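You operate a simulated robot arm through the tools that you are given. There is no shell and no other tool.

The job below is to be done with a simulated robot arm. You get a single attempt, and the scene is never put back.

Task
Toast the green rice cake golden on HIGH, serve it on the teal tray and switch off.
Fine: set the cover down on the table; dial at OFF, red switch off; not burnt.

The check looks at the end state, three seconds after you hand in, the way a careful person would. Anything else that was tipped, shoved, dropped, spilled or broken makes it a failure. Lids that push on must go on centred and level and be pressed home; caps that screw on are set level and turned clockwise until they are tight.

Robot
A 7-joint arm with a two-finger parallel gripper, fixed in place. Base frame: the origin is at the foot of the arm, x ahead of it, y to its left, z up; the work surface is at about z = 720. Units: mm, degrees, N and s.
With the tool pointing down near the work surface it reaches from about 100 to 660 mm from the base axis. Its first joint turns from -66.0 to 66.0 degrees. Payload 1.57 kg.
The tool frame sits at the grasp point between the pads (the TCP): z along the fingers, y along the line on which they close. The tips reach 30 mm beyond it. The gripper opens to 80 mm. The fingers are 17 mm wide and 12 mm thick; the gripper's body (40 by 82 mm) begins 80 mm behind the TCP.
Orientation is told as [roll, pitch, yaw] about the base's x, y, z axes, in that order, counted from this pose: with the fingers straight down and closing along the base's y, the tool's x points along the base's -x, its y along +y and its z along -z.

Tools
- The arm moves only by the tool step_arm. Its argument "deltas" is a list of rows, each an object (a shift or turn left out is 0, a gripper value left out holds the last) with "jaw": the closure in counts, from 0 (fully open) to 255 (shut); "translation": the shift along the base's x, y, z in units of 150 mm (1.0 is 150 mm), a list of three; "delta_rot": the turn, a rotation vector about the base's x, y, z in units of 90 degrees (1.0 is 90 degrees), a list of three. In form: [{"jaw": jaw, "translation": [dx, dy, dz], "delta_rot": [rx, ry, rz]}, ...]. A call has 1 to 20 rows; each row is the pose to reach, as a shift and turn from the pose commanded when the call began. A call with a number of a shift or a turn outside -1 to 1 is refused whole. Each row takes 0.2 s and may step no farther than 50 mm and 8.6 degrees from the row before; otherwise, or with a gripper value out of range, the whole call is refused. Where a pose cannot be reached the arm comes as near as it can. A force on the tool above 70 N (or 10 N above the force at the start of the call, whichever is more), or a blocked arm, ends the call early, and 0.2 s more pass. The fingers move at their own pace (about 72 mm/s each) and stop on an object; they squeeze with about 27 N. The grip force told is the motor's: it shows also when the fingers shut on nothing. Time passes only in rows, and 0.2 s behind the last, so rows that repeat a pose let the fingers close. The reply holds the time, the measured pose of the TCP, the force on the tool along the base axes, the opening and the grip force, in the units named above and with some noise, with the torque about the TCP (base axes, N m) and any sound that the robot's microphone picked up.
- Cameras (640 x 400 px; columns grow to the right, rows downward): "scene" is fixed at [66.6, 465.8, 1398.7]; the picture's right is [-0.49, -0.87, 0.00], its down [-0.69, 0.39, -0.61] and it looks along [0.53, -0.30, -0.79] (base axes); focal length 214 px, centre (320, 200). "wrist" rides on the gripper at [72, -7, -122] in the tool frame; the picture's right is [0.09, 1.00, 0.00], its down [-0.84, 0.08, -0.54] and it looks along [-0.54, 0.05, 0.84] (tool axes); focal length 238 px, centre (320, 200). There is no depth. A picture from a camera that has moved, and an enlarged one, comes with that camera's place and axes in the base frame and with its lens.
- camera(camera): a new picture of that camera. It takes no simulated time.
- enlarge(camera, box): a new picture of the part [left, top, right, bottom] of that camera's present view, enlarged. It takes no simulated time.
- hand_in(): hands the job in; it is judged then, once.

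Places have to be worked out from the pictures, the camera data and where the tool is seen. Open the gripper and draw the arm clear of the work before you hand the job in, unless the task says otherwise.

The tools are called after "Emit:" as a command line: name --argument value ..., lists and objects as JSON in quotes. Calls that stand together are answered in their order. step_arm: Moves the arm, as the interface text tells. Its arguments: {"type":"object","properties":{"deltas":{"type":"array","items":{"type":"object","properties":{"jaw":{"type":"number"},"translation":{"type":"array","items":{"type":"number"}},"delta_rot":{"type":"array","items":{"type":"number"}}}}}},"required":["deltas"]} The other tools are called the same way: camera (camera) takes a picture; enlarge (camera, box) takes an enlarged picture of a part of a camera's view; hand_in () hands the job in.

At the start:

```text
time_s: 0.0
ee_pos: [346.7, 86.1, 1115.9]
orientation: [0.0, 0.0, 0.0]
ft_force: [-0.5, 0.9, 0.5]
ft_torque: [0.01, 0.0, 0.01]
width: 80.0
grasp_force: 0.1
```

scene: 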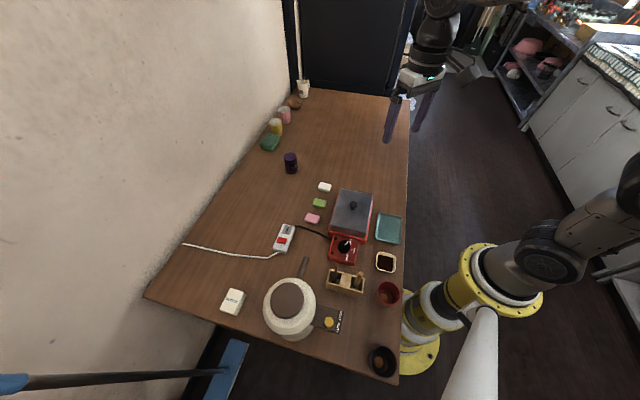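
wrist: 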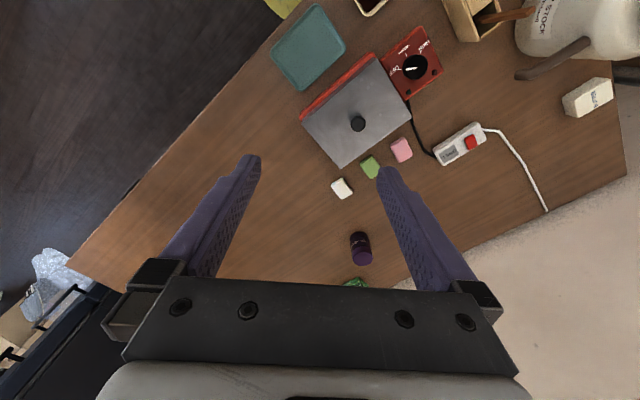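

I'll look closer at the grill, the dial, the switch and the rice cakes before moving anything.

Emit:
enlarge --camera "scene" --box '[260, 170, 420, 270]'

Emit:
enlarge --camera "wrist" --box '[260, 0, 580, 200]'

Emit:
enlarge --camera "scene" --box '[200, 260, 440, 400]'

```text
4.00 times, centred on (340, 220) of scene
camera zoom: at [66.6, 465.8, 1398.7], right [-0.49, -0.87, 0.0], down [-0.69, 0.39, -0.61], along [0.53, -0.3, -0.79], focal length 858 px, centre (240, 120)
```

zoom: 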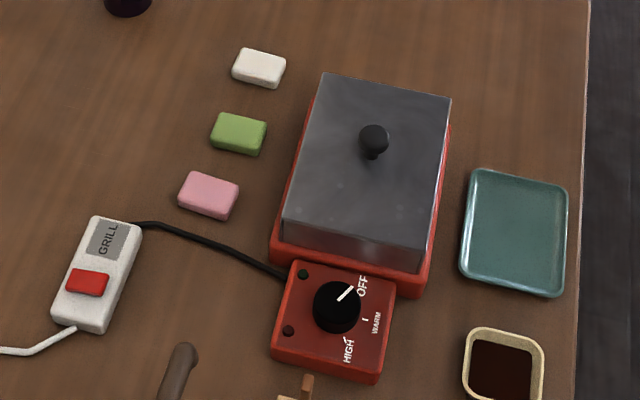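

```text
2.00 times, centred on (420, 100) of wrist
camera zoom: at [274.1, 79.1, 1239.2], right [-0.09, 1.0, 0.0], down [0.84, 0.08, 0.54], along [0.54, 0.05, -0.84], focal length 477 px, centre (120, 400)
```

zoom: 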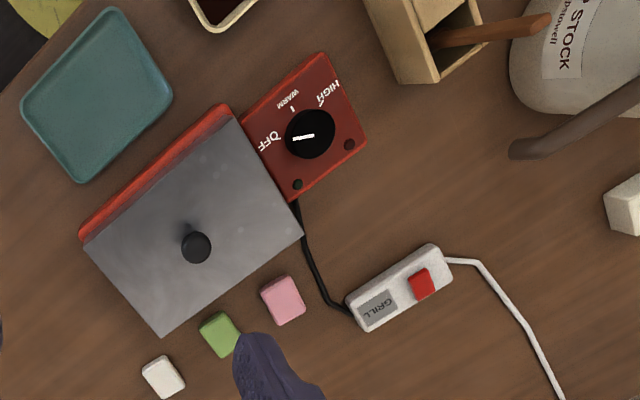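

```text
2.67 times, centred on (320, 330) of scene
camera zoom: at [66.6, 465.8, 1398.7], right [-0.49, -0.87, 0.0], down [-0.69, 0.39, -0.61], along [0.53, -0.3, -0.79], focal length 572 px, centre (320, -147)
```

zoom: 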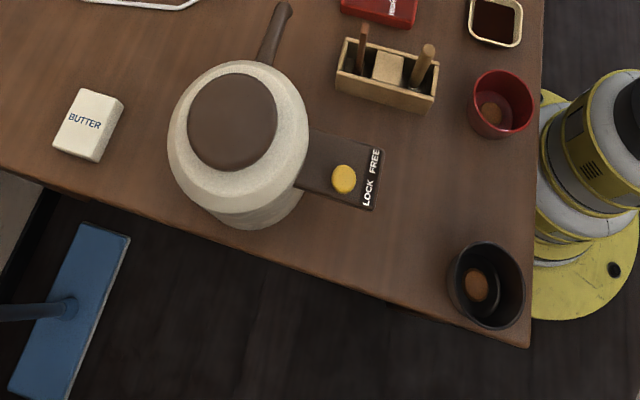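

The grill stands diagonally, with its knob near (383,157,810), the dial near (290,250,760), the green cake near (498,222) and the switch near (417,414). I'll move closer with a 45° yaw so the wrist camera can give me better measurements.

Emit:
step_arm --deltas '[{"jaw": 0, "translation": [-0.05, 0.017, -0.15], "delta_rot": [0, 0, 0.0833]}, {"translation": [-0.1, 0.033, -0.3], "delta_rot": [0, 0, 0.1667]}, {"translation": [-0.15, 0.05, -0.45], "delta_rot": [0, 0, 0.25]}, {"translation": [-0.2, 0.067, -0.6], "delta_rot": [0, 0, 0.3333]}, {"translation": [-0.25, 0.083, -0.75], "delta_rot": [0, 0, 0.4167]}, {"translation": [-0.307, 0.1, -0.907], "delta_rot": [0, 0, 0.5]}, {"translation": [-0.307, 0.1, -0.907], "delta_rot": [0, 0, 0.5]}]'

Emit:
camera --camera "wrist"

Emit:
camera --camera "scene"

```text
time_s: 1.6
ee_pos: [300.0, 101.3, 979.6]
orientation: [0.0, 0.0, 45.1]
ft_force: [-0.4, -0.1, -0.7]
ft_torque: [-0.03, 0.04, -0.02]
width: 80.3
grasp_force: 0.1
```

```text
taken
camera wrist: at [253.5, 45.3, 1102.7], right [-0.77, 0.64, 0.0], down [0.54, 0.65, 0.54], along [0.35, 0.42, -0.84], focal length 238 px, centre (320, 200)
```

wrist: 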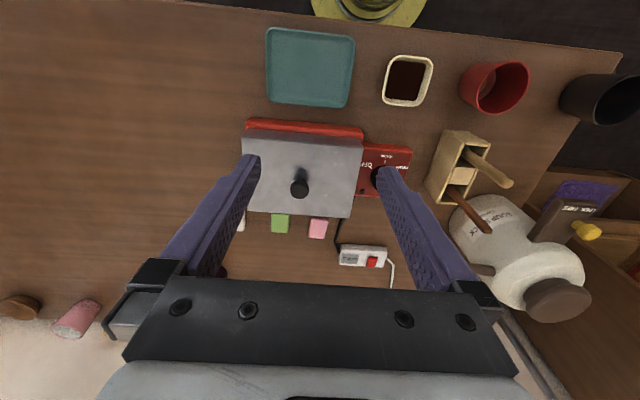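

```text
taken
```

scene: 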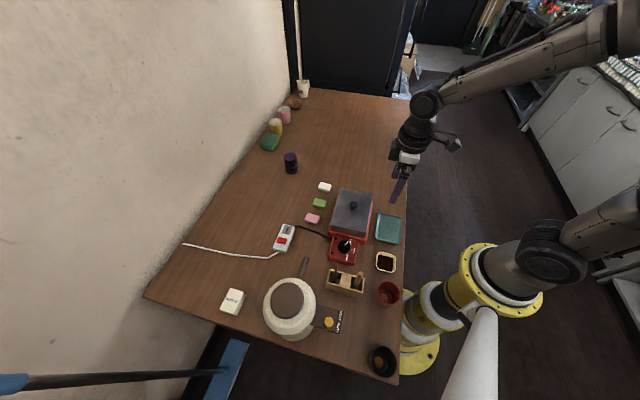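

The grill is nearly aligned with this yaw. I'll enlarge the wrist view to measure its edges, the knob, the dial and the cake.

Emit:
enlarge --camera "wrist" --box '[230, 100, 430, 225]'

Emit:
enlarge --camera "wrist" --box '[220, 190, 420, 315]'

Emit:
enlarge --camera "scene" --box '[300, 170, 412, 240]'

Emit:
enlarge --camera "scene" --box '[264, 215, 376, 285]'

```text
3.20 times, centred on (330, 162) of wrist
camera zoom: at [253.5, 45.3, 1102.7], right [-0.77, 0.64, 0.0], down [0.54, 0.65, 0.54], along [0.35, 0.42, -0.84], focal length 763 px, centre (288, 320)
```

zoom: 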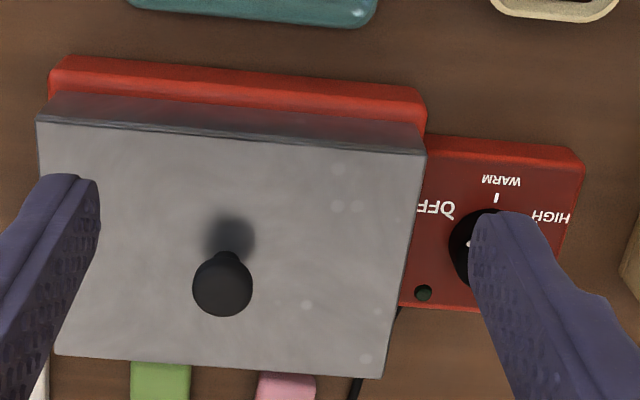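

```text
3.20 times, centred on (320, 252) of wrist
camera zoom: at [253.5, 45.3, 1102.7], right [-0.77, 0.64, 0.0], down [0.54, 0.65, 0.54], along [0.35, 0.42, -0.84], focal length 763 px, centre (320, 32)
```

zoom: 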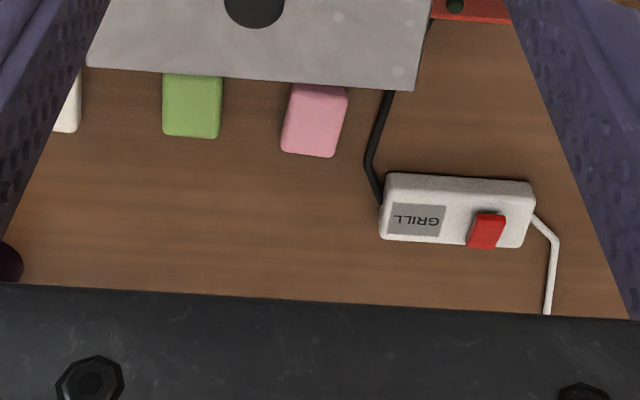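

```text
5.71 times, centred on (356, 205) of scene
camera zoom: at [66.6, 465.8, 1398.7], right [-0.49, -0.87, 0.0], down [-0.69, 0.39, -0.61], along [0.53, -0.3, -0.79], focal length 1226 px, centre (114, 171)
```

zoom: 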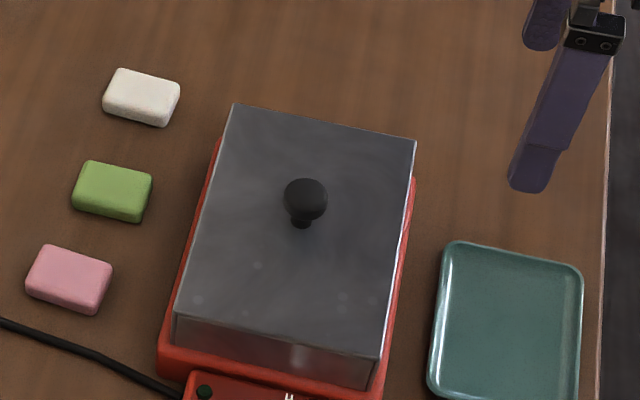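

```text
5.71 times, centred on (320, 250) of scene
camera zoom: at [66.6, 465.8, 1398.7], right [-0.49, -0.87, 0.0], down [-0.69, 0.39, -0.61], along [0.53, -0.3, -0.79], focal length 1226 px, centre (320, -86)
```

zoom: 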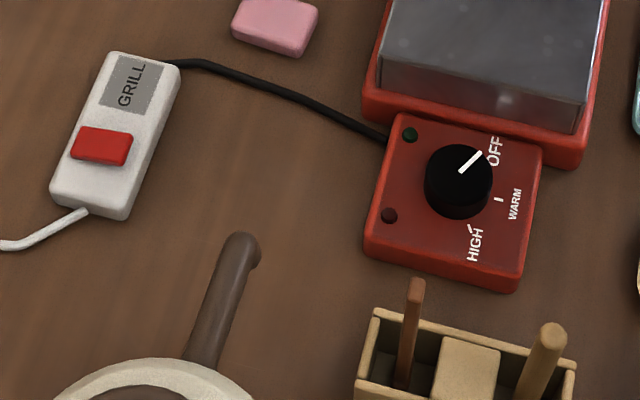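

The cover measures about 167×121 mm and is centred near (385.5,158), with its top near z≈786 and its knob at z≈813. I'll hover above the knob and check the alignment before going down.

Emit:
step_arm --deltas '[{"jaw": 0, "translation": [0.141, 0.094, -0.15]}, {"translation": [0.282, 0.188, -0.3]}, {"translation": [0.423, 0.283, -0.45]}, {"translation": [0.563, 0.377, -0.667]}, {"translation": [0.563, 0.377, -0.667]}]'

Emit:
camera --camera "wrist"

Emit:
enlarge --camera "scene" --box '[300, 150, 412, 220]'

```text
time_s: 2.8
ee_pos: [383.5, 156.4, 877.7]
orientation: [0.0, 0.0, 45.0]
ft_force: [-0.1, -0.3, 0.2]
ft_torque: [-0.04, 0.01, 0.0]
width: 80.0
grasp_force: 0.0
```

```text
taken
camera wrist: at [337.5, 101.9, 1001.7], right [-0.77, 0.64, 0.0], down [0.54, 0.65, 0.54], along [0.35, 0.42, -0.84], focal length 238 px, centre (320, 200)
```

wrist: 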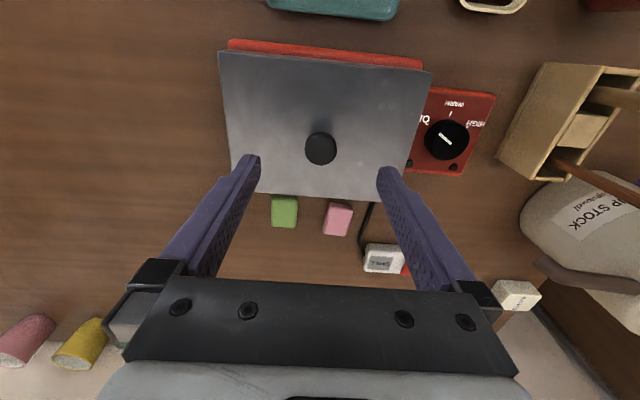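

```text
5.71 times, centred on (356, 185) of scene
camera zoom: at [66.6, 465.8, 1398.7], right [-0.49, -0.87, 0.0], down [-0.69, 0.39, -0.61], along [0.53, -0.3, -0.79], focal length 1226 px, centre (114, 286)
```

zoom: 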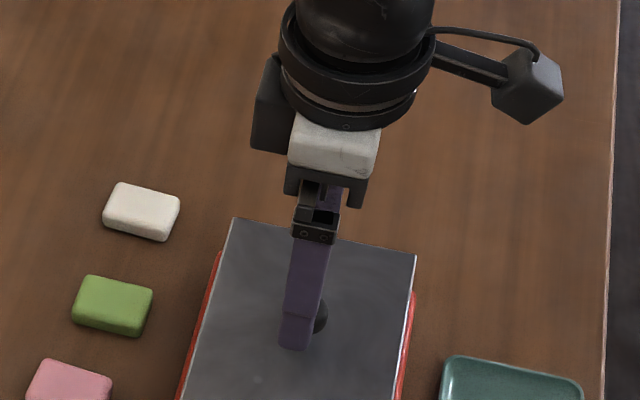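

The knob projects to (382.6,156.1), right under the TCP. I'll lower so the tips stay above the cover top, then close on the knob.

Emit:
step_arm --deltas '[{"jaw": 0, "translation": [0, 0, -0.13]}, {"translation": [0, 0, -0.26]}, {"translation": [0, 0, -0.37]}, {"translation": [0, 0, -0.37]}, {"jaw": 255, "translation": [0, 0, -0.37]}, {"translation": [0, 0, -0.37]}, {"translation": [0, 0, -0.37]}]'

Emit:
enlarge --camera "scene" --box '[300, 150, 412, 220]'

Emit:
camera --camera "wrist"

```text
time_s: 4.4
ee_pos: [387.9, 157.1, 825.6]
orientation: [-0.3, -0.5, 44.9]
ft_force: [2.6, -1.9, 29.4]
ft_torque: [-0.03, 0.27, 0.0]
width: 25.1
grasp_force: 27.2
```

```text
5.71 times, centred on (356, 185) of scene
camera zoom: at [66.3, 465.6, 1398.8], right [-0.49, -0.87, 0.0], down [-0.69, 0.39, -0.61], along [0.53, -0.3, -0.79], focal length 1226 px, centre (114, 286)
```

zoom: 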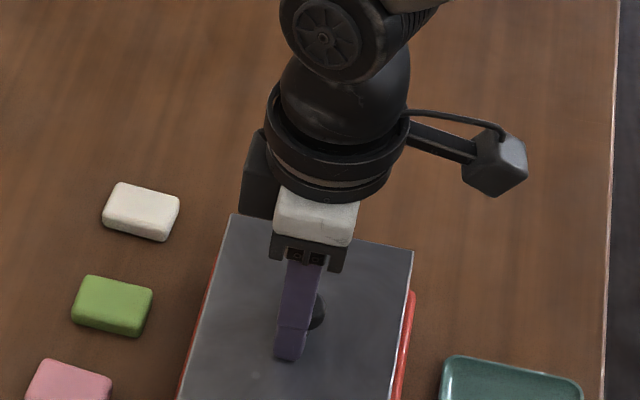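

```text
taken
camera wrist: at [339.9, 101.8, 948.8], right [-0.77, 0.64, -0.01], down [0.53, 0.65, 0.55], along [0.35, 0.42, -0.84], focal length 238 px, centre (320, 200)
```

wrist: 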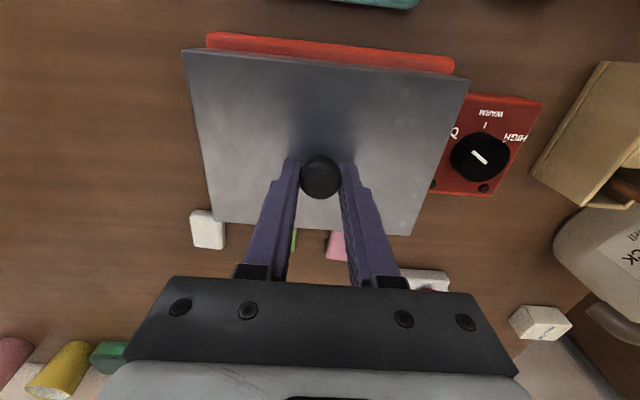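

The force shows the fingertips resting on the cover top with about 29 N, so the top is nearer z≈795. The knob is gripped at 25 mm, so I'll start lifting slowly and watch the force.

Emit:
step_arm --deltas '[{"jaw": 255, "translation": [0, 0, 0.02]}, {"translation": [0, 0, 0.04]}, {"translation": [0, 0, 0.06]}, {"translation": [0, 0, 0.1]}, {"translation": [0, 0, 0.1]}]'

Emit:
camera --camera "wrist"

Emit:
enlarge --camera "scene" --box '[300, 170, 412, 240]'

```text
time_s: 5.6
ee_pos: [383.5, 156.2, 839.0]
orientation: [0.0, 0.1, 45.0]
ft_force: [1.1, 0.3, -1.9]
ft_torque: [0.03, -0.02, 0.01]
width: 24.8
grasp_force: 27.1
```

```text
taken
camera wrist: at [337.7, 101.5, 962.0], right [-0.77, 0.64, 0.0], down [0.54, 0.65, 0.54], along [0.34, 0.42, -0.84], focal length 238 px, centre (320, 200)
```

wrist: 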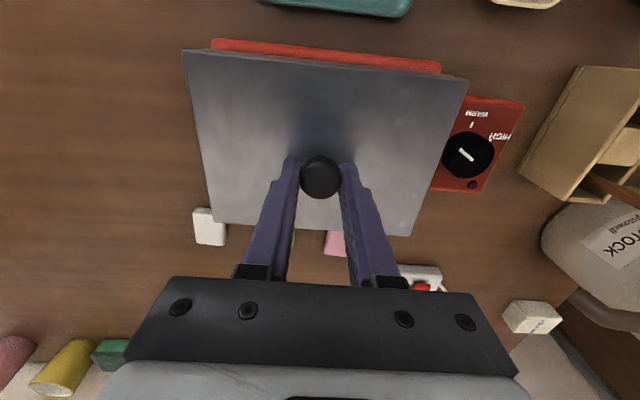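

```text
5.71 times, centred on (356, 205) of scene
camera zoom: at [66.6, 465.8, 1398.7], right [-0.49, -0.87, 0.0], down [-0.69, 0.39, -0.61], along [0.53, -0.3, -0.79], focal length 1226 px, centre (114, 171)
```

zoom: 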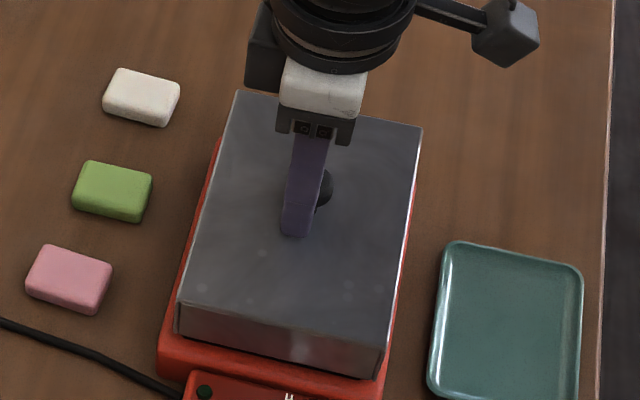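

The cover hangs freely at about 0.2 kg. I'll lift it and carry it along the table, away from the dial, to the free spot near (535,8).

Emit:
step_arm --deltas '[{"jaw": 255, "translation": [0, 0, 0.2]}, {"translation": [0, 0, 0.4]}, {"translation": [0.2, -0.2, 0.43]}, {"translation": [0.4, -0.4, 0.43]}, {"translation": [0.6, -0.6, 0.43]}, {"translation": [0.8, -0.8, 0.43]}, {"translation": [1.0, -1.0, 0.43]}, {"translation": [1.0, -1.0, 0.43]}, {"translation": [1.0, -1.0, 0.43]}]'

Emit:
camera --camera "wrist"

Emit:
camera --camera "scene"

Emit:
enlarge --camera "scene" --box '[300, 140, 440, 228]'

```text
time_s: 7.6
ee_pos: [535.2, 7.3, 904.0]
orientation: [0.0, 0.0, 45.0]
ft_force: [0.0, -0.6, -1.5]
ft_torque: [-0.01, 0.01, -0.01]
width: 24.8
grasp_force: 27.2
```

```text
taken
camera wrist: at [488.4, -48.1, 1027.3], right [-0.77, 0.64, 0.0], down [0.54, 0.65, 0.54], along [0.35, 0.42, -0.84], focal length 238 px, centre (320, 200)
```

wrist: 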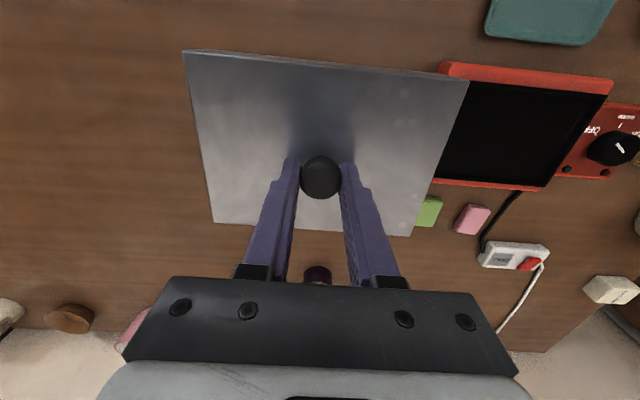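

```text
taken
```

scene: 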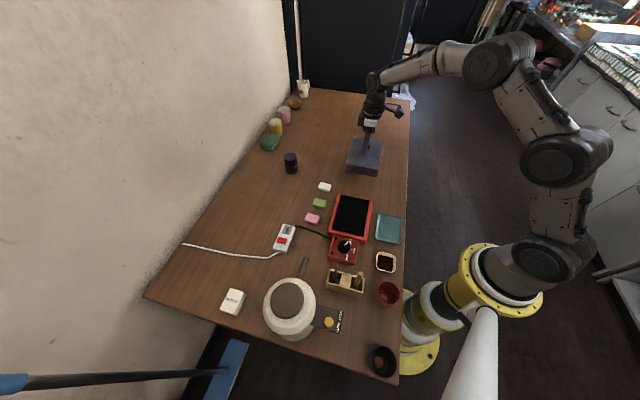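

```text
4.55 times, centred on (370, 184) of scene
camera zoom: at [66.6, 465.8, 1398.7], right [-0.49, -0.87, 0.0], down [-0.69, 0.39, -0.61], along [0.53, -0.3, -0.79], focal length 975 px, centre (93, 273)
```

zoom: 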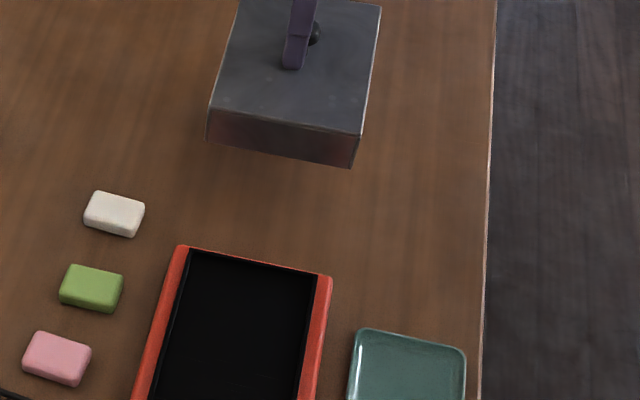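

The cover hangs level with its bottom about 70 mm below the TCP, over bare table. I'll lower it to just above the surface.

Emit:
step_arm --deltas '[{"jaw": 255, "translation": [0, 0, -0.2]}, {"translation": [0, 0, -0.4]}, {"translation": [0, 0, -0.55]}, {"translation": [0, 0, -0.65]}, {"translation": [0, 0, -0.69]}, {"translation": [0, 0, -0.69]}]'

Emit:
enlarge --camera "scene" --box '[320, 120, 432, 190]'

```text
time_s: 9.0
ee_pos: [533.8, 7.4, 799.3]
orientation: [0.0, 0.0, 45.0]
ft_force: [-0.8, -0.3, -2.6]
ft_torque: [-0.04, -0.01, 0.0]
width: 25.1
grasp_force: 27.2
```

```text
5.71 times, centred on (376, 155) of scene
camera zoom: at [66.6, 465.8, 1398.7], right [-0.49, -0.87, 0.0], down [-0.69, 0.39, -0.61], along [0.53, -0.3, -0.79], focal length 1226 px, centre (0, 457)
```

zoom: 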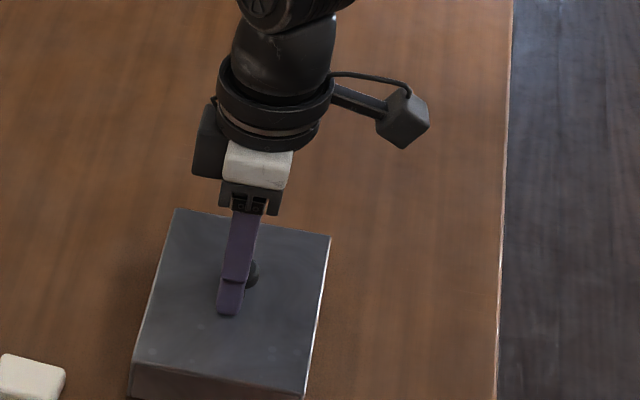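

There's no contact yet (−2.6 N), so I'll lower in small steps of about 1.5 mm and watch the vertical force.

Emit:
step_arm --deltas '[{"jaw": 255, "translation": [0, 0, -0.01]}, {"translation": [0, 0, -0.02]}, {"translation": [0, 0, -0.03]}, {"translation": [0, 0, -0.03]}]'

```text
time_s: 10.0
ee_pos: [535.6, 6.3, 796.2]
orientation: [0.0, 0.0, 45.0]
ft_force: [0.1, 0.8, -3.1]
ft_torque: [0.0, 0.01, 0.0]
width: 25.1
grasp_force: 27.4
```

Still hanging, so I'll keep lowering in small steps.

Emit:
step_arm --deltas '[{"jaw": 255, "translation": [0, 0, -0.01]}, {"translation": [0, 0, -0.02]}, {"translation": [0, 0, -0.02]}]'

Emit:
step_arm --deltas '[{"jaw": 255, "translation": [0, 0, -0.01]}, {"translation": [0, 0, -0.02]}, {"translation": [0, 0, -0.02]}]'

```text
time_s: 10.8
ee_pos: [535.3, 6.7, 792.7]
orientation: [0.0, 0.0, 45.0]
ft_force: [0.3, -0.1, -2.3]
ft_torque: [0.0, 0.01, 0.03]
width: 24.8
grasp_force: 26.6
```

```text
time_s: 11.6
ee_pos: [534.8, 6.3, 789.6]
orientation: [0.1, -0.1, 45.0]
ft_force: [-2.5, 0.8, 4.1]
ft_torque: [-0.26, 0.37, -0.02]
width: 24.8
grasp_force: 26.9
```

Contact reads +4 N, so the cover stands on the table. I'll open the jaw and rise straight up.

Emit:
step_arm --deltas '[{"jaw": 100, "translation": [0, 0, 0]}, {"translation": [0, 0, 0]}, {"translation": [0, 0, 0.05]}, {"translation": [0, 0, 0.2]}, {"translation": [0, 0, 0.4]}, {"translation": [0, 0, 0.6]}, {"translation": [0, 0, 0.8]}, {"translation": [0, 0, 0.8]}]'

Emit:
enlarge --camera "scene" --box '[300, 110, 460, 210]'

Emit:
camera --camera "wrist"

```text
time_s: 13.4
ee_pos: [535.7, 7.6, 910.1]
orientation: [0.0, 0.0, 45.0]
ft_force: [-0.3, 0.0, 0.8]
ft_torque: [0.04, 0.01, -0.04]
width: 48.6
grasp_force: 0.1
```

```text
4.00 times, centred on (380, 160) of scene
camera zoom: at [66.6, 465.8, 1398.7], right [-0.49, -0.87, 0.0], down [-0.69, 0.39, -0.61], along [0.53, -0.3, -0.79], focal length 858 px, centre (80, 360)
```

zoom: 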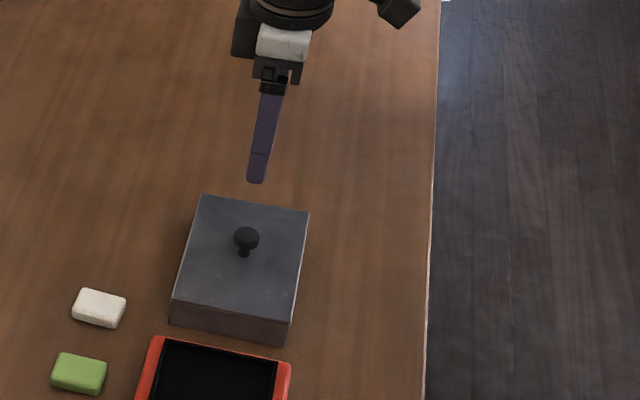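

```text
taken
camera wrist: at [488.9, -48.6, 1033.5], right [-0.77, 0.64, 0.0], down [0.54, 0.65, 0.54], along [0.35, 0.42, -0.84], focal length 238 px, centre (320, 200)
```

wrist: 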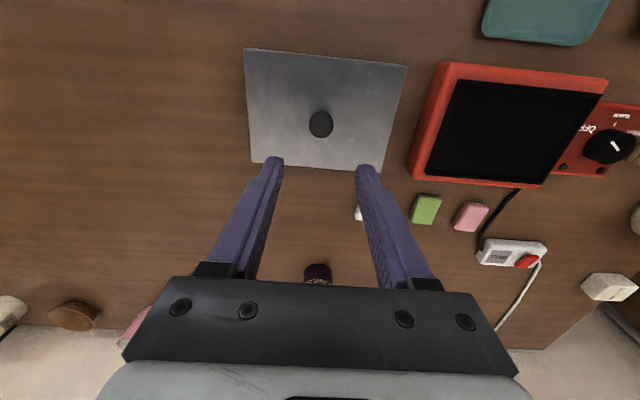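

The cover stands flat on the table. Next I'll move over the green cake at about (498,220) with the jaw partly open and check the alignment from above.

Emit:
step_arm --deltas '[{"jaw": 77, "translation": [-0.03, 0.25, 0]}, {"translation": [-0.06, 0.5, 0]}, {"translation": [-0.1, 0.75, 0]}, {"translation": [-0.15, 1.0, 0]}]'

Emit:
step_arm --deltas '[{"jaw": 77, "translation": [-0.05, 0.2, -0.1]}, {"translation": [-0.1, 0.417, -0.3]}, {"translation": [-0.1, 0.417, -0.4]}, {"translation": [-0.1, 0.417, -0.4]}]'

Emit:
camera --camera "wrist"

Emit:
enlarge --camera "wrist" --box '[220, 60, 460, 210]'

```text
time_s: 14.4
ee_pos: [513.0, 158.1, 910.1]
orientation: [-0.1, 0.1, 45.0]
ft_force: [-0.2, 0.2, -0.9]
ft_torque: [0.0, 0.02, -0.05]
width: 55.8
grasp_force: 0.2
```

```text
time_s: 15.4
ee_pos: [498.5, 220.0, 849.9]
orientation: [0.0, -0.1, 45.0]
ft_force: [-0.4, -1.1, 0.6]
ft_torque: [-0.01, -0.03, -0.02]
width: 55.6
grasp_force: 0.0
```

```text
taken
camera wrist: at [451.1, 165.0, 972.9], right [-0.77, 0.64, 0.0], down [0.54, 0.65, 0.54], along [0.35, 0.42, -0.84], focal length 238 px, centre (320, 200)
```

wrist: 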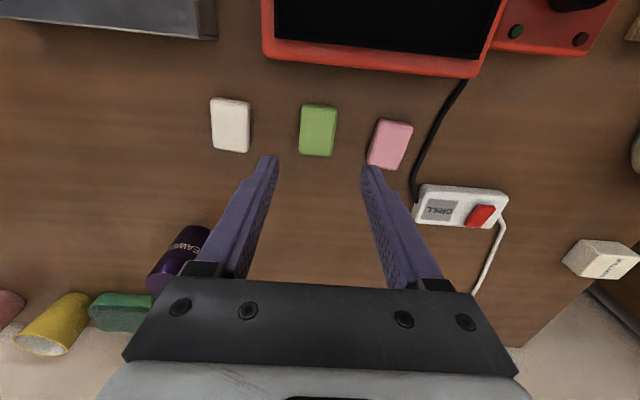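

```text
2.67 times, centred on (340, 135) of wrist
camera zoom: at [451.1, 165.0, 972.9], right [-0.77, 0.64, 0.0], down [0.54, 0.65, 0.54], along [0.35, 0.42, -0.84], focal length 636 px, centre (267, 373)
```

zoom: 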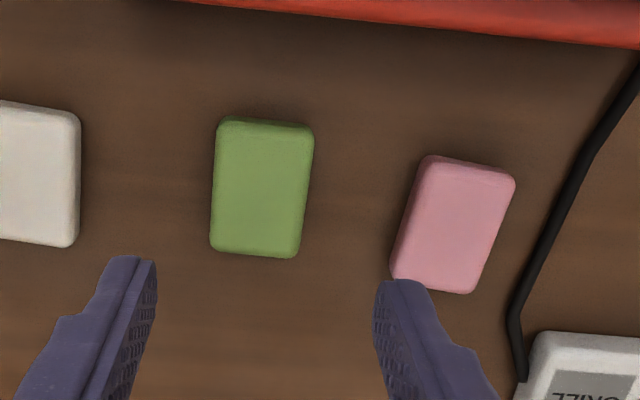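

The green cake is 47×33 mm, centred near (498.8,218) and aligned with the jaw, and the pink one is clear of the finger. I'll descend to z≈755, close and check.

Emit:
step_arm --deltas '[{"jaw": 77, "translation": [0.006, -0.012, -0.25]}, {"translation": [0.006, -0.012, -0.45]}, {"translation": [0.006, -0.012, -0.58]}, {"translation": [0.006, -0.012, -0.632]}, {"translation": [0.006, -0.012, -0.632]}, {"jaw": 255, "translation": [0.006, -0.012, -0.632]}, {"translation": [0.006, -0.012, -0.632]}, {"translation": [0.006, -0.012, -0.632]}]'

Emit:
camera --camera "wrist"

Emit:
enlarge --camera "scene" --box '[280, 165, 392, 235]'

```text
time_s: 17.2
ee_pos: [497.5, 218.2, 755.0]
orientation: [0.0, 0.0, 45.0]
ft_force: [0.3, 0.4, 0.3]
ft_torque: [-0.02, 0.03, 0.02]
width: 35.2
grasp_force: 26.3
```

```text
taken
camera wrist: at [452.0, 162.2, 877.7], right [-0.77, 0.64, 0.0], down [0.54, 0.65, 0.54], along [0.35, 0.42, -0.84], focal length 238 px, centre (320, 200)
```

wrist: 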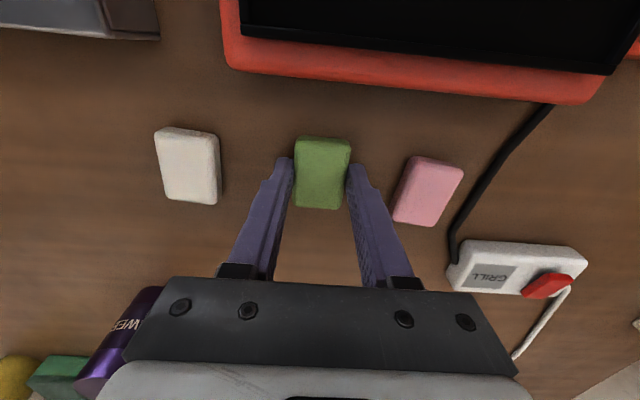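

```text
5.71 times, centred on (336, 200) of scene
camera zoom: at [66.6, 465.8, 1398.7], right [-0.49, -0.87, 0.0], down [-0.69, 0.39, -0.61], along [0.53, -0.3, -0.79], focal length 1226 px, centre (229, 200)
```

zoom: 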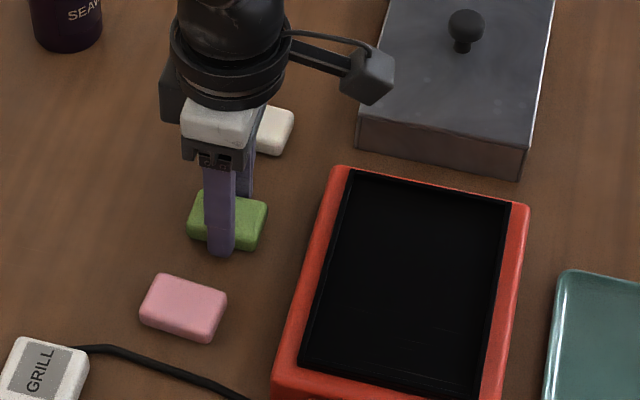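

The cake is gripped at 35 mm, with about 5 mm of it below the tips. I'll lift it and carry it over the centre of the plate.

Emit:
step_arm --deltas '[{"jaw": 255, "translation": [0, 0, 0.2]}, {"translation": [0, 0, 0.45]}, {"translation": [-0.1, -0.05, 0.6]}, {"translation": [-0.35, -0.2, 0.6]}, {"translation": [-0.6, -0.32, 0.6]}, {"translation": [-0.75, -0.403, 0.6]}, {"translation": [-0.75, -0.403, 0.6]}]'

Emit:
camera --camera "wrist"

Emit:
enlarge --camera "scene" --box '[280, 165, 392, 235]'

```text
time_s: 18.8
ee_pos: [385.3, 158.2, 845.0]
orientation: [0.1, 0.0, 45.0]
ft_force: [0.5, 1.2, 0.0]
ft_torque: [-0.01, -0.02, 0.03]
width: 35.1
grasp_force: 27.1
```

```text
taken
camera wrist: at [338.8, 101.9, 968.0], right [-0.77, 0.64, 0.0], down [0.54, 0.65, 0.54], along [0.35, 0.42, -0.84], focal length 238 px, centre (320, 200)
```

wrist: 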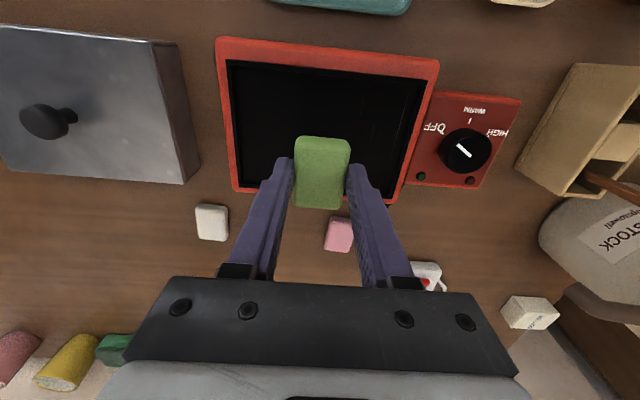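

```text
5.71 times, centred on (336, 200) of scene
camera zoom: at [66.6, 465.8, 1398.7], right [-0.49, -0.87, 0.0], down [-0.69, 0.39, -0.61], along [0.53, -0.3, -0.79], focal length 1226 px, centre (229, 200)
```

zoom: 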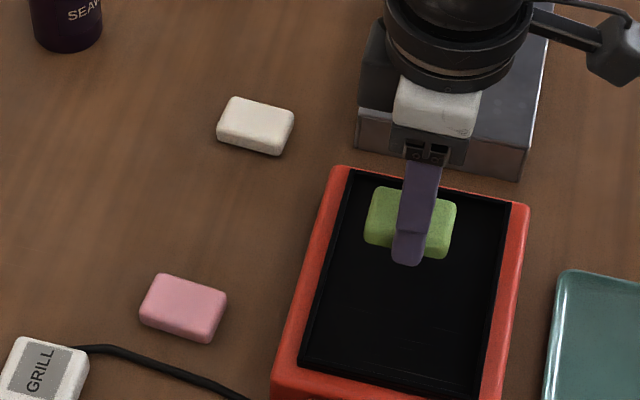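

The plate centre works out at about (384,156), right under the cake. I'll come down quickly to z≈800, then creep until contact.

Emit:
step_arm --deltas '[{"jaw": 255, "translation": [0, -0.008, -0.15]}, {"translation": [0, -0.008, -0.28]}, {"translation": [0, -0.008, -0.32]}, {"translation": [0, -0.008, -0.32]}]'

Emit:
step_arm --deltas '[{"jaw": 255, "translation": [0, 0, -0.012]}, {"translation": [0, 0, -0.024]}, {"translation": [0, 0, -0.036]}, {"translation": [0, 0, -0.036]}]'

Emit:
enlarge --camera "scene" --box '[310, 175, 390, 225]'

```text
time_s: 19.8
ee_pos: [386.6, 156.6, 795.7]
orientation: [0.0, -0.1, 45.0]
ft_force: [-0.5, -0.5, -0.7]
ft_torque: [0.05, -0.01, 0.01]
width: 34.9
grasp_force: 26.9
```

```text
time_s: 20.8
ee_pos: [386.9, 158.0, 792.8]
orientation: [-0.2, -0.3, 45.0]
ft_force: [-6.1, 2.2, 26.6]
ft_torque: [0.09, 0.19, 0.0]
width: 34.9
grasp_force: 27.7
```

```text
8.00 times, centred on (350, 200) of scene
camera zoom: at [66.1, 465.8, 1398.8], right [-0.49, -0.87, 0.0], down [-0.69, 0.39, -0.61], along [0.53, -0.3, -0.79], focal length 1716 px, centre (80, 200)
```

zoom: 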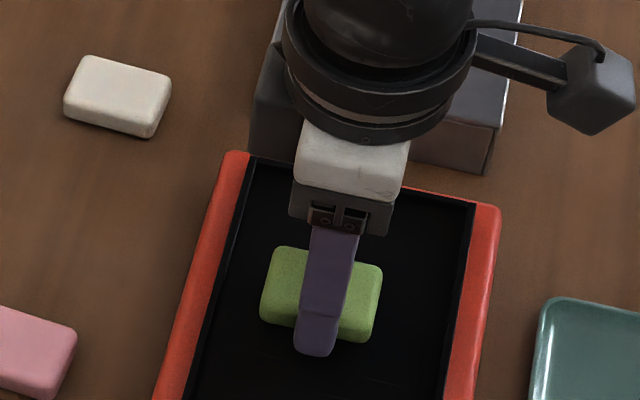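

Contact reads 26 N at TCP z≈793, so the plate is near z≈758. I'll ease up 2 mm, open and rise.

Emit:
step_arm --deltas '[{"jaw": 255, "translation": [0, 0, 0.014]}, {"jaw": 90, "translation": [0, 0, 0.014]}, {"translation": [0, 0, 0.014]}, {"translation": [0, 0, 0.014]}, {"translation": [0, 0, 0.2]}, {"translation": [0, 0, 0.5]}, {"translation": [0, 0, 0.75]}, {"translation": [0, 0, 0.75]}]'

Emit:
camera --camera "wrist"

Emit:
enlarge --camera "scene" --box '[310, 175, 390, 225]'

```text
time_s: 22.6
ee_pos: [384.0, 157.0, 903.1]
orientation: [0.0, 0.0, 45.0]
ft_force: [-0.5, -0.7, 0.0]
ft_torque: [0.0, 0.02, -0.02]
width: 51.8
grasp_force: 0.1
```

```text
taken
camera wrist: at [338.4, 101.7, 1026.6], right [-0.77, 0.64, 0.0], down [0.54, 0.65, 0.54], along [0.35, 0.42, -0.84], focal length 238 px, centre (320, 200)
```

wrist: 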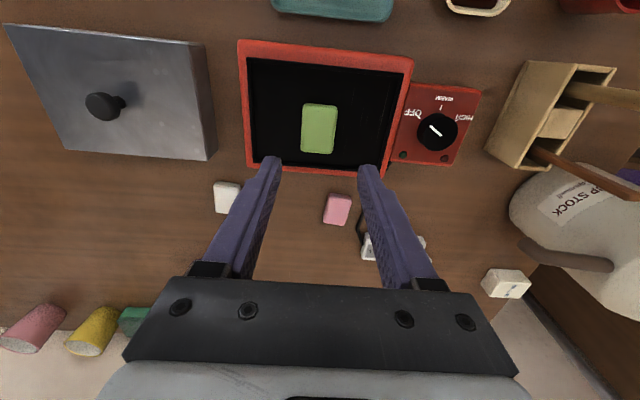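

```text
8.00 times, centred on (350, 200) of scene
camera zoom: at [66.6, 465.8, 1398.7], right [-0.49, -0.87, 0.0], down [-0.69, 0.39, -0.61], along [0.53, -0.3, -0.79], focal length 1716 px, centre (80, 200)
```

zoom: 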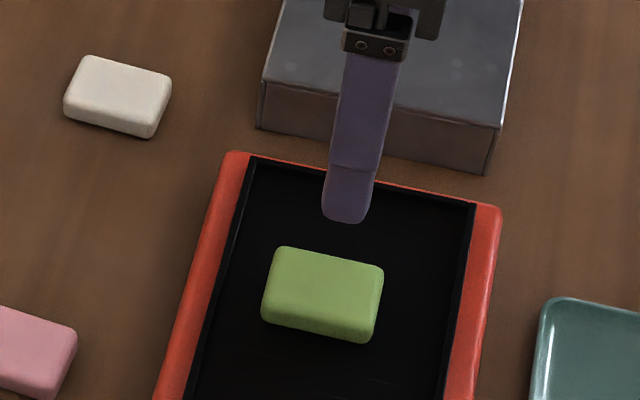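

The cake rests flat on the plate. Next is the dial, so I'll look at it closely.

Emit:
enlarge --camera "wrist" --box '[380, 75, 492, 145]'

Emit:
enlarge --camera "wrist" --box '[380, 110, 492, 180]'

Emit:
enlarge --camera "scene" --box '[320, 225, 376, 260]'

Emit:
enlarge --camera "scene" --box '[268, 220, 308, 255]'

```text
5.71 times, centred on (436, 110) of wrist
camera zoom: at [338.4, 101.7, 1026.6], right [-0.77, 0.64, 0.0], down [0.54, 0.65, 0.54], along [0.35, 0.42, -0.84], focal length 1362 px, centre (-343, 714)
```

zoom: 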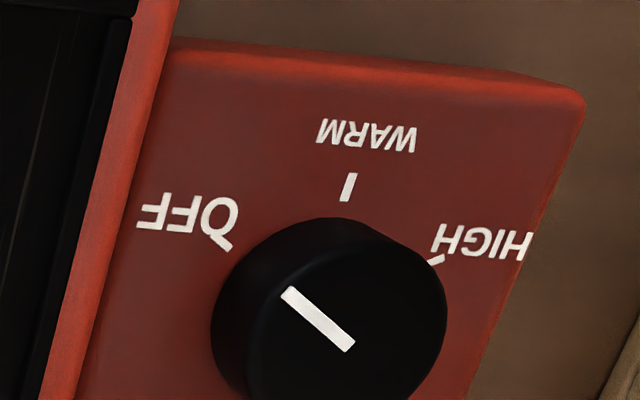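

```text
5.71 times, centred on (436, 145) of wrist
camera zoom: at [338.4, 101.7, 1026.6], right [-0.77, 0.64, 0.0], down [0.54, 0.65, 0.54], along [0.35, 0.42, -0.84], focal length 1362 px, centre (-343, 514)
```

zoom: 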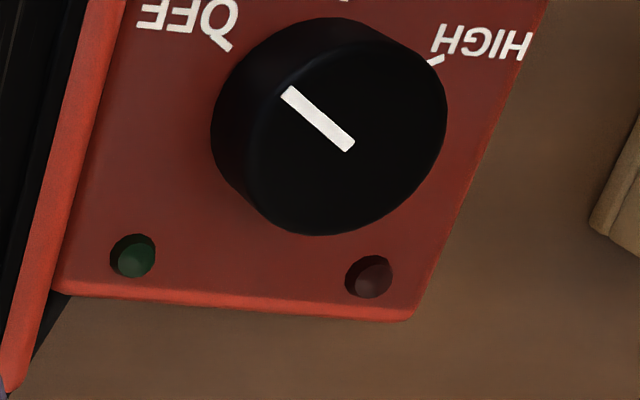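

```text
11.43 times, centred on (348, 242) of scene
camera zoom: at [66.6, 465.8, 1398.7], right [-0.49, -0.87, 0.0], down [-0.69, 0.39, -0.61], along [0.53, -0.3, -0.79], focal length 2451 px, centre (0, -286)
```

zoom: 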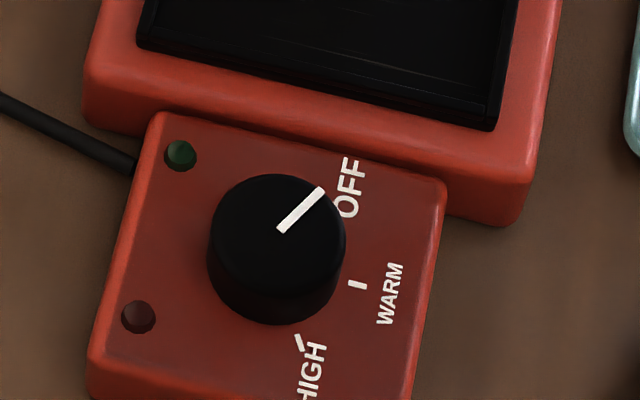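

```text
11.43 times, centred on (288, 238) of scene
camera zoom: at [66.6, 465.8, 1398.7], right [-0.49, -0.87, 0.0], down [-0.69, 0.39, -0.61], along [0.53, -0.3, -0.79], focal length 2451 px, centre (686, -229)
```

zoom: 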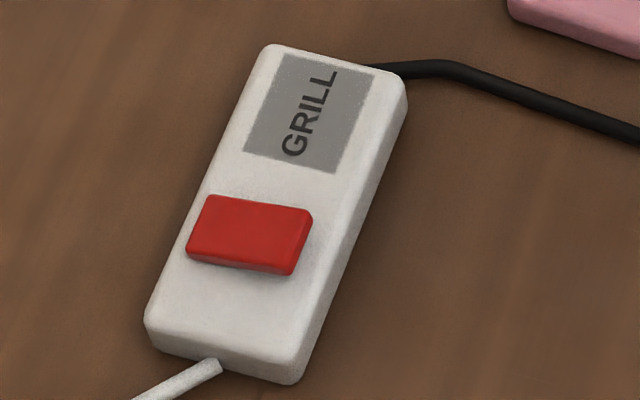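

Combining the wrist views puts the dial axis at about (290,247), its top at z≈775 and the panel at z≈750. The ticks are 60° apart, so HIGH is about 120° clockwise from OFF. I'll go above the dial at yaw 105° and turn down to −15°.

Emit:
step_arm --deltas '[{"jaw": 64, "translation": [-0.08, 0.075, 0], "delta_rot": [0, 0, 0.0833]}, {"translation": [-0.16, 0.15, 0], "delta_rot": [0, 0, 0.1667]}, {"translation": [-0.24, 0.225, 0], "delta_rot": [0, 0, 0.25]}, {"translation": [-0.32, 0.3, 0], "delta_rot": [0, 0, 0.3333]}, {"translation": [-0.4, 0.375, -0.05], "delta_rot": [0, 0, 0.4167]}, {"translation": [-0.48, 0.45, -0.1], "delta_rot": [0, 0, 0.5]}, {"translation": [-0.56, 0.525, -0.2], "delta_rot": [0, 0, 0.5833]}, {"translation": [-0.64, 0.602, -0.293], "delta_rot": [0, 0, 0.6667]}, {"translation": [-0.64, 0.602, -0.293], "delta_rot": [0, 0, 0.6667]}]'

Emit:
camera --camera "wrist"

Emit:
camera --camera "scene"

```text
time_s: 24.6
ee_pos: [289.9, 247.0, 859.2]
orientation: [0.0, 0.0, 105.1]
ft_force: [0.2, 0.0, -0.2]
ft_torque: [-0.02, 0.01, 0.0]
width: 59.8
grasp_force: 0.2
```

```text
taken
camera wrist: at [314.3, 179.3, 982.4], right [-0.94, -0.35, 0.0], down [-0.29, 0.79, 0.54], along [-0.19, 0.51, -0.84], focal length 238 px, centre (320, 200)
```

wrist: 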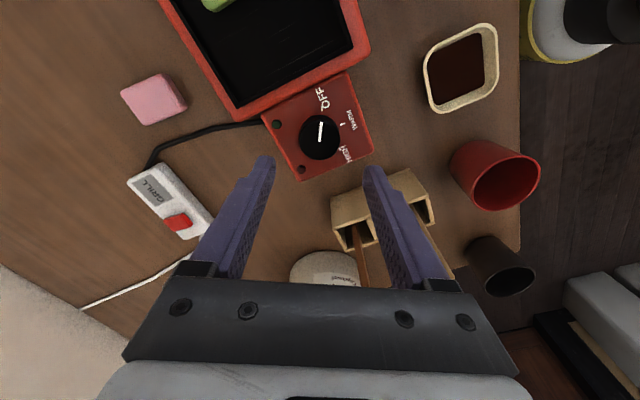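

```text
taken
```

scene: 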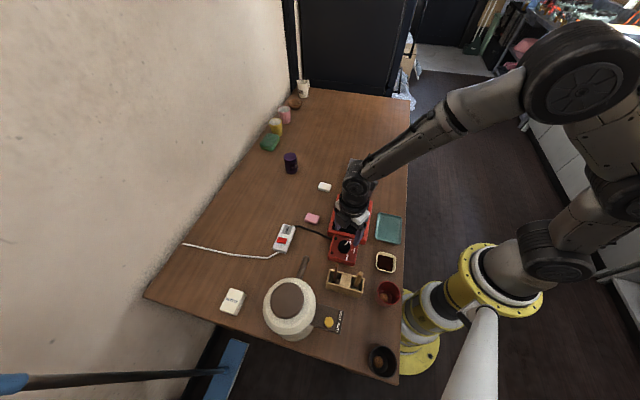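

I'll enlarge the dial in this view to refine its axis position before going down.

Emit:
enlarge --camera "wrist" --box '[256, 70, 384, 150]'

Emit:
enlarge --camera "wrist" --box '[256, 110, 384, 190]'

```text
5.00 times, centred on (320, 110) of wrist
camera zoom: at [314.3, 179.3, 982.4], right [-0.94, -0.35, 0.0], down [-0.29, 0.79, 0.54], along [-0.19, 0.51, -0.84], focal length 1192 px, centre (320, 650)
```

zoom: 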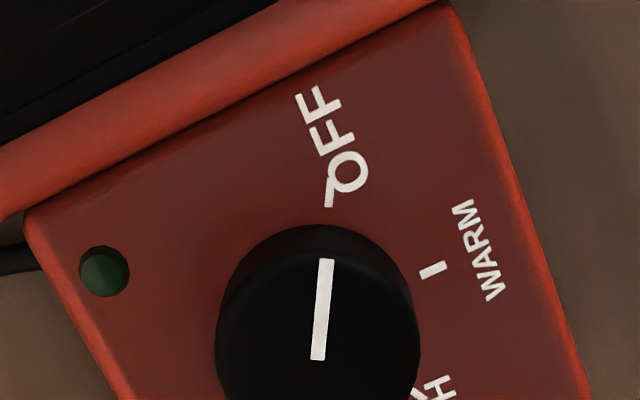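

```text
5.00 times, centred on (320, 150) of wrist
camera zoom: at [314.3, 179.3, 982.4], right [-0.94, -0.35, 0.0], down [-0.29, 0.79, 0.54], along [-0.19, 0.51, -0.84], focal length 1192 px, centre (320, 450)
```

zoom: 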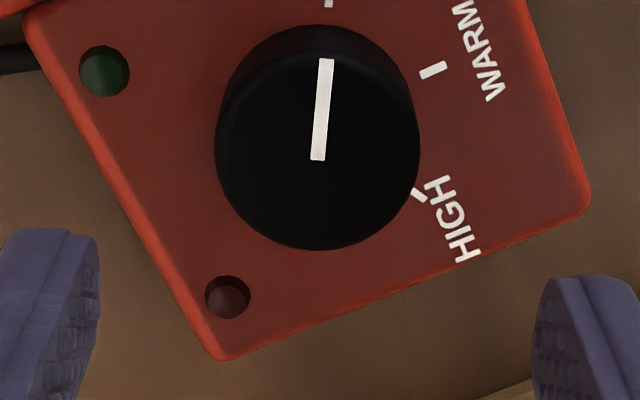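

The dial axis is within 1–2 mm of the TCP. I'll descend to z≈786 so the tips stay above the panel, and check the force before closing.

Emit:
step_arm --deltas '[{"jaw": 64, "translation": [0, 0, -0.2]}, {"translation": [0, 0, -0.35]}, {"translation": [0, 0, -0.45]}, {"translation": [0, 0, -0.494]}, {"translation": [0, 0, -0.494]}]'

Emit:
camera --camera "wrist"

Emit:
enlarge --camera "scene" --box '[310, 215, 390, 265]'

```text
time_s: 25.8
ee_pos: [290.5, 245.6, 783.7]
orientation: [0.0, 0.0, 105.0]
ft_force: [-1.1, 0.7, -0.6]
ft_torque: [0.03, -0.01, -0.01]
width: 60.1
grasp_force: 0.0
```

```text
taken
camera wrist: at [314.7, 178.8, 908.4], right [-0.94, -0.35, 0.0], down [-0.29, 0.79, 0.54], along [-0.19, 0.51, -0.84], focal length 238 px, centre (320, 200)
```

wrist: 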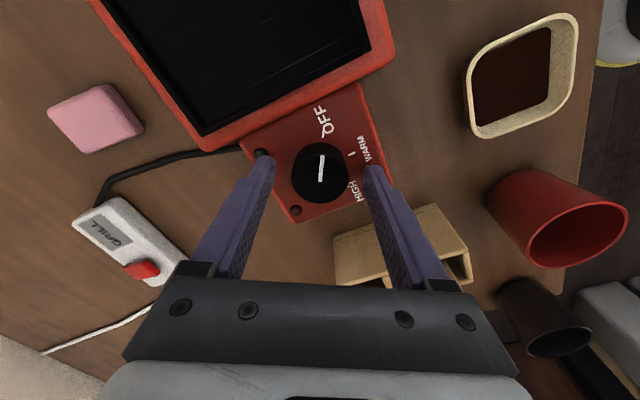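

```text
8.00 times, centred on (350, 240) of scene
camera zoom: at [66.6, 465.8, 1398.7], right [-0.49, -0.87, 0.0], down [-0.69, 0.39, -0.61], along [0.53, -0.3, -0.79], focal length 1716 px, centre (80, -120)
```

zoom: 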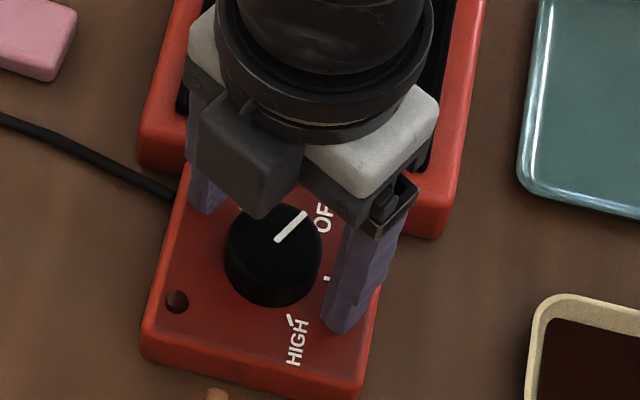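

The tips are down with no contact, and the dial is centred between the fingers. I'll close on the dial.

Emit:
step_arm --deltas '[{"jaw": 255, "translation": [0, 0.003, -0.008]}, {"translation": [0, 0.003, -0.008]}, {"translation": [0, 0.003, -0.008]}, {"translation": [0, 0.003, -0.008]}]'

Emit:
camera --camera "wrist"

Emit:
enlarge --camera "scene" --box '[310, 215, 390, 265]'

```text
time_s: 26.8
ee_pos: [290.4, 246.4, 784.9]
orientation: [0.0, 0.0, 105.0]
ft_force: [-0.3, -8.3, 14.1]
ft_torque: [-0.45, 0.07, -0.03]
width: 36.9
grasp_force: 43.1
```

```text
taken
camera wrist: at [314.6, 179.2, 907.8], right [-0.94, -0.35, 0.0], down [-0.29, 0.79, 0.54], along [-0.19, 0.51, -0.84], focal length 238 px, centre (320, 200)
```

wrist: 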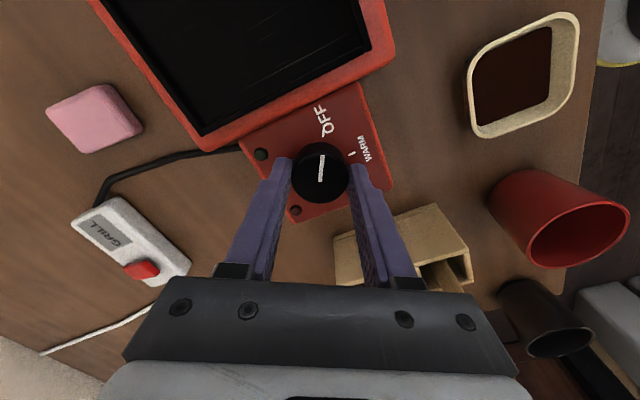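

```text
8.00 times, centred on (350, 240) of scene
camera zoom: at [66.4, 465.6, 1398.8], right [-0.49, -0.87, 0.0], down [-0.69, 0.39, -0.61], along [0.53, -0.3, -0.79], focal length 1716 px, centre (80, -120)
```

zoom: 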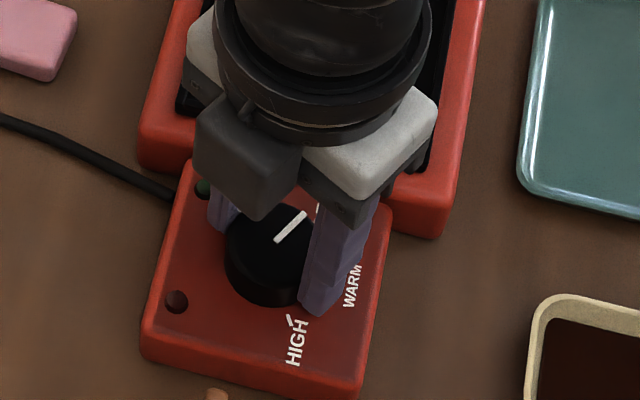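

The dial is gripped at 36.9 mm with a light upward load. I'll raise 1 mm and turn 60° clockwise, to WARM, as the first half.

Emit:
step_arm --deltas '[{"jaw": 255, "translation": [0, 0, 0.008], "delta_rot": [0, 0, -0.0833]}, {"translation": [0, 0, 0.008], "delta_rot": [0, 0, -0.1667]}, {"translation": [0, 0, 0.008], "delta_rot": [0, 0, -0.25]}, {"translation": [0, 0, 0.008], "delta_rot": [0, 0, -0.3333]}, {"translation": [0, 0, 0.008], "delta_rot": [0, 0, -0.4167]}, {"translation": [0, 0, 0.008], "delta_rot": [0, 0, -0.5]}, {"translation": [0, 0, 0.008], "delta_rot": [0, 0, -0.5833]}, {"translation": [0, 0, 0.008], "delta_rot": [0, 0, -0.6667]}, {"translation": [0, 0, 0.008], "delta_rot": [0, 0, -0.6667]}]'

Emit:
camera --camera "wrist"

Emit:
enlarge --camera "scene" --box '[310, 215, 390, 265]'

```text
time_s: 28.8
ee_pos: [289.9, 247.6, 784.9]
orientation: [0.0, 0.2, 44.9]
ft_force: [2.7, 4.9, -30.5]
ft_torque: [0.26, -0.15, 0.01]
width: 37.0
grasp_force: 43.7
```

```text
taken
camera wrist: at [242.9, 191.7, 908.6], right [-0.77, 0.64, 0.0], down [0.54, 0.65, 0.54], along [0.34, 0.42, -0.84], focal length 238 px, centre (320, 200)
```

wrist: 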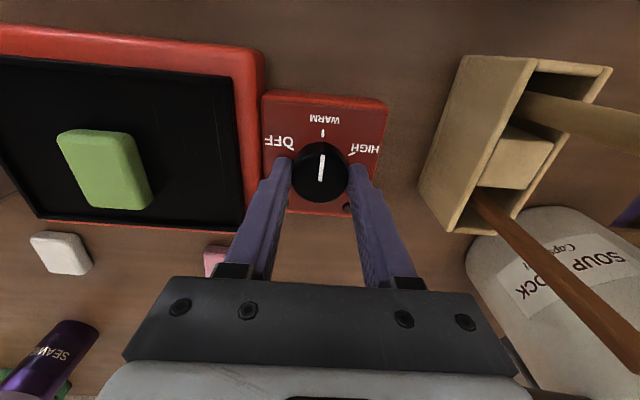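

```text
8.00 times, centred on (350, 240) of scene
camera zoom: at [66.9, 466.2, 1398.6], right [-0.49, -0.87, 0.0], down [-0.69, 0.39, -0.61], along [0.53, -0.3, -0.79], focal length 1716 px, centre (80, -120)
```

zoom: 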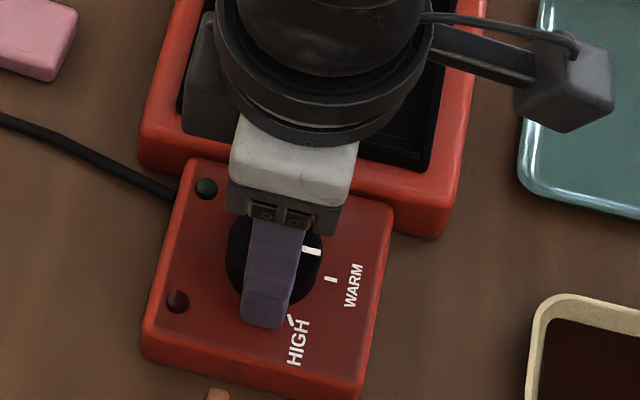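

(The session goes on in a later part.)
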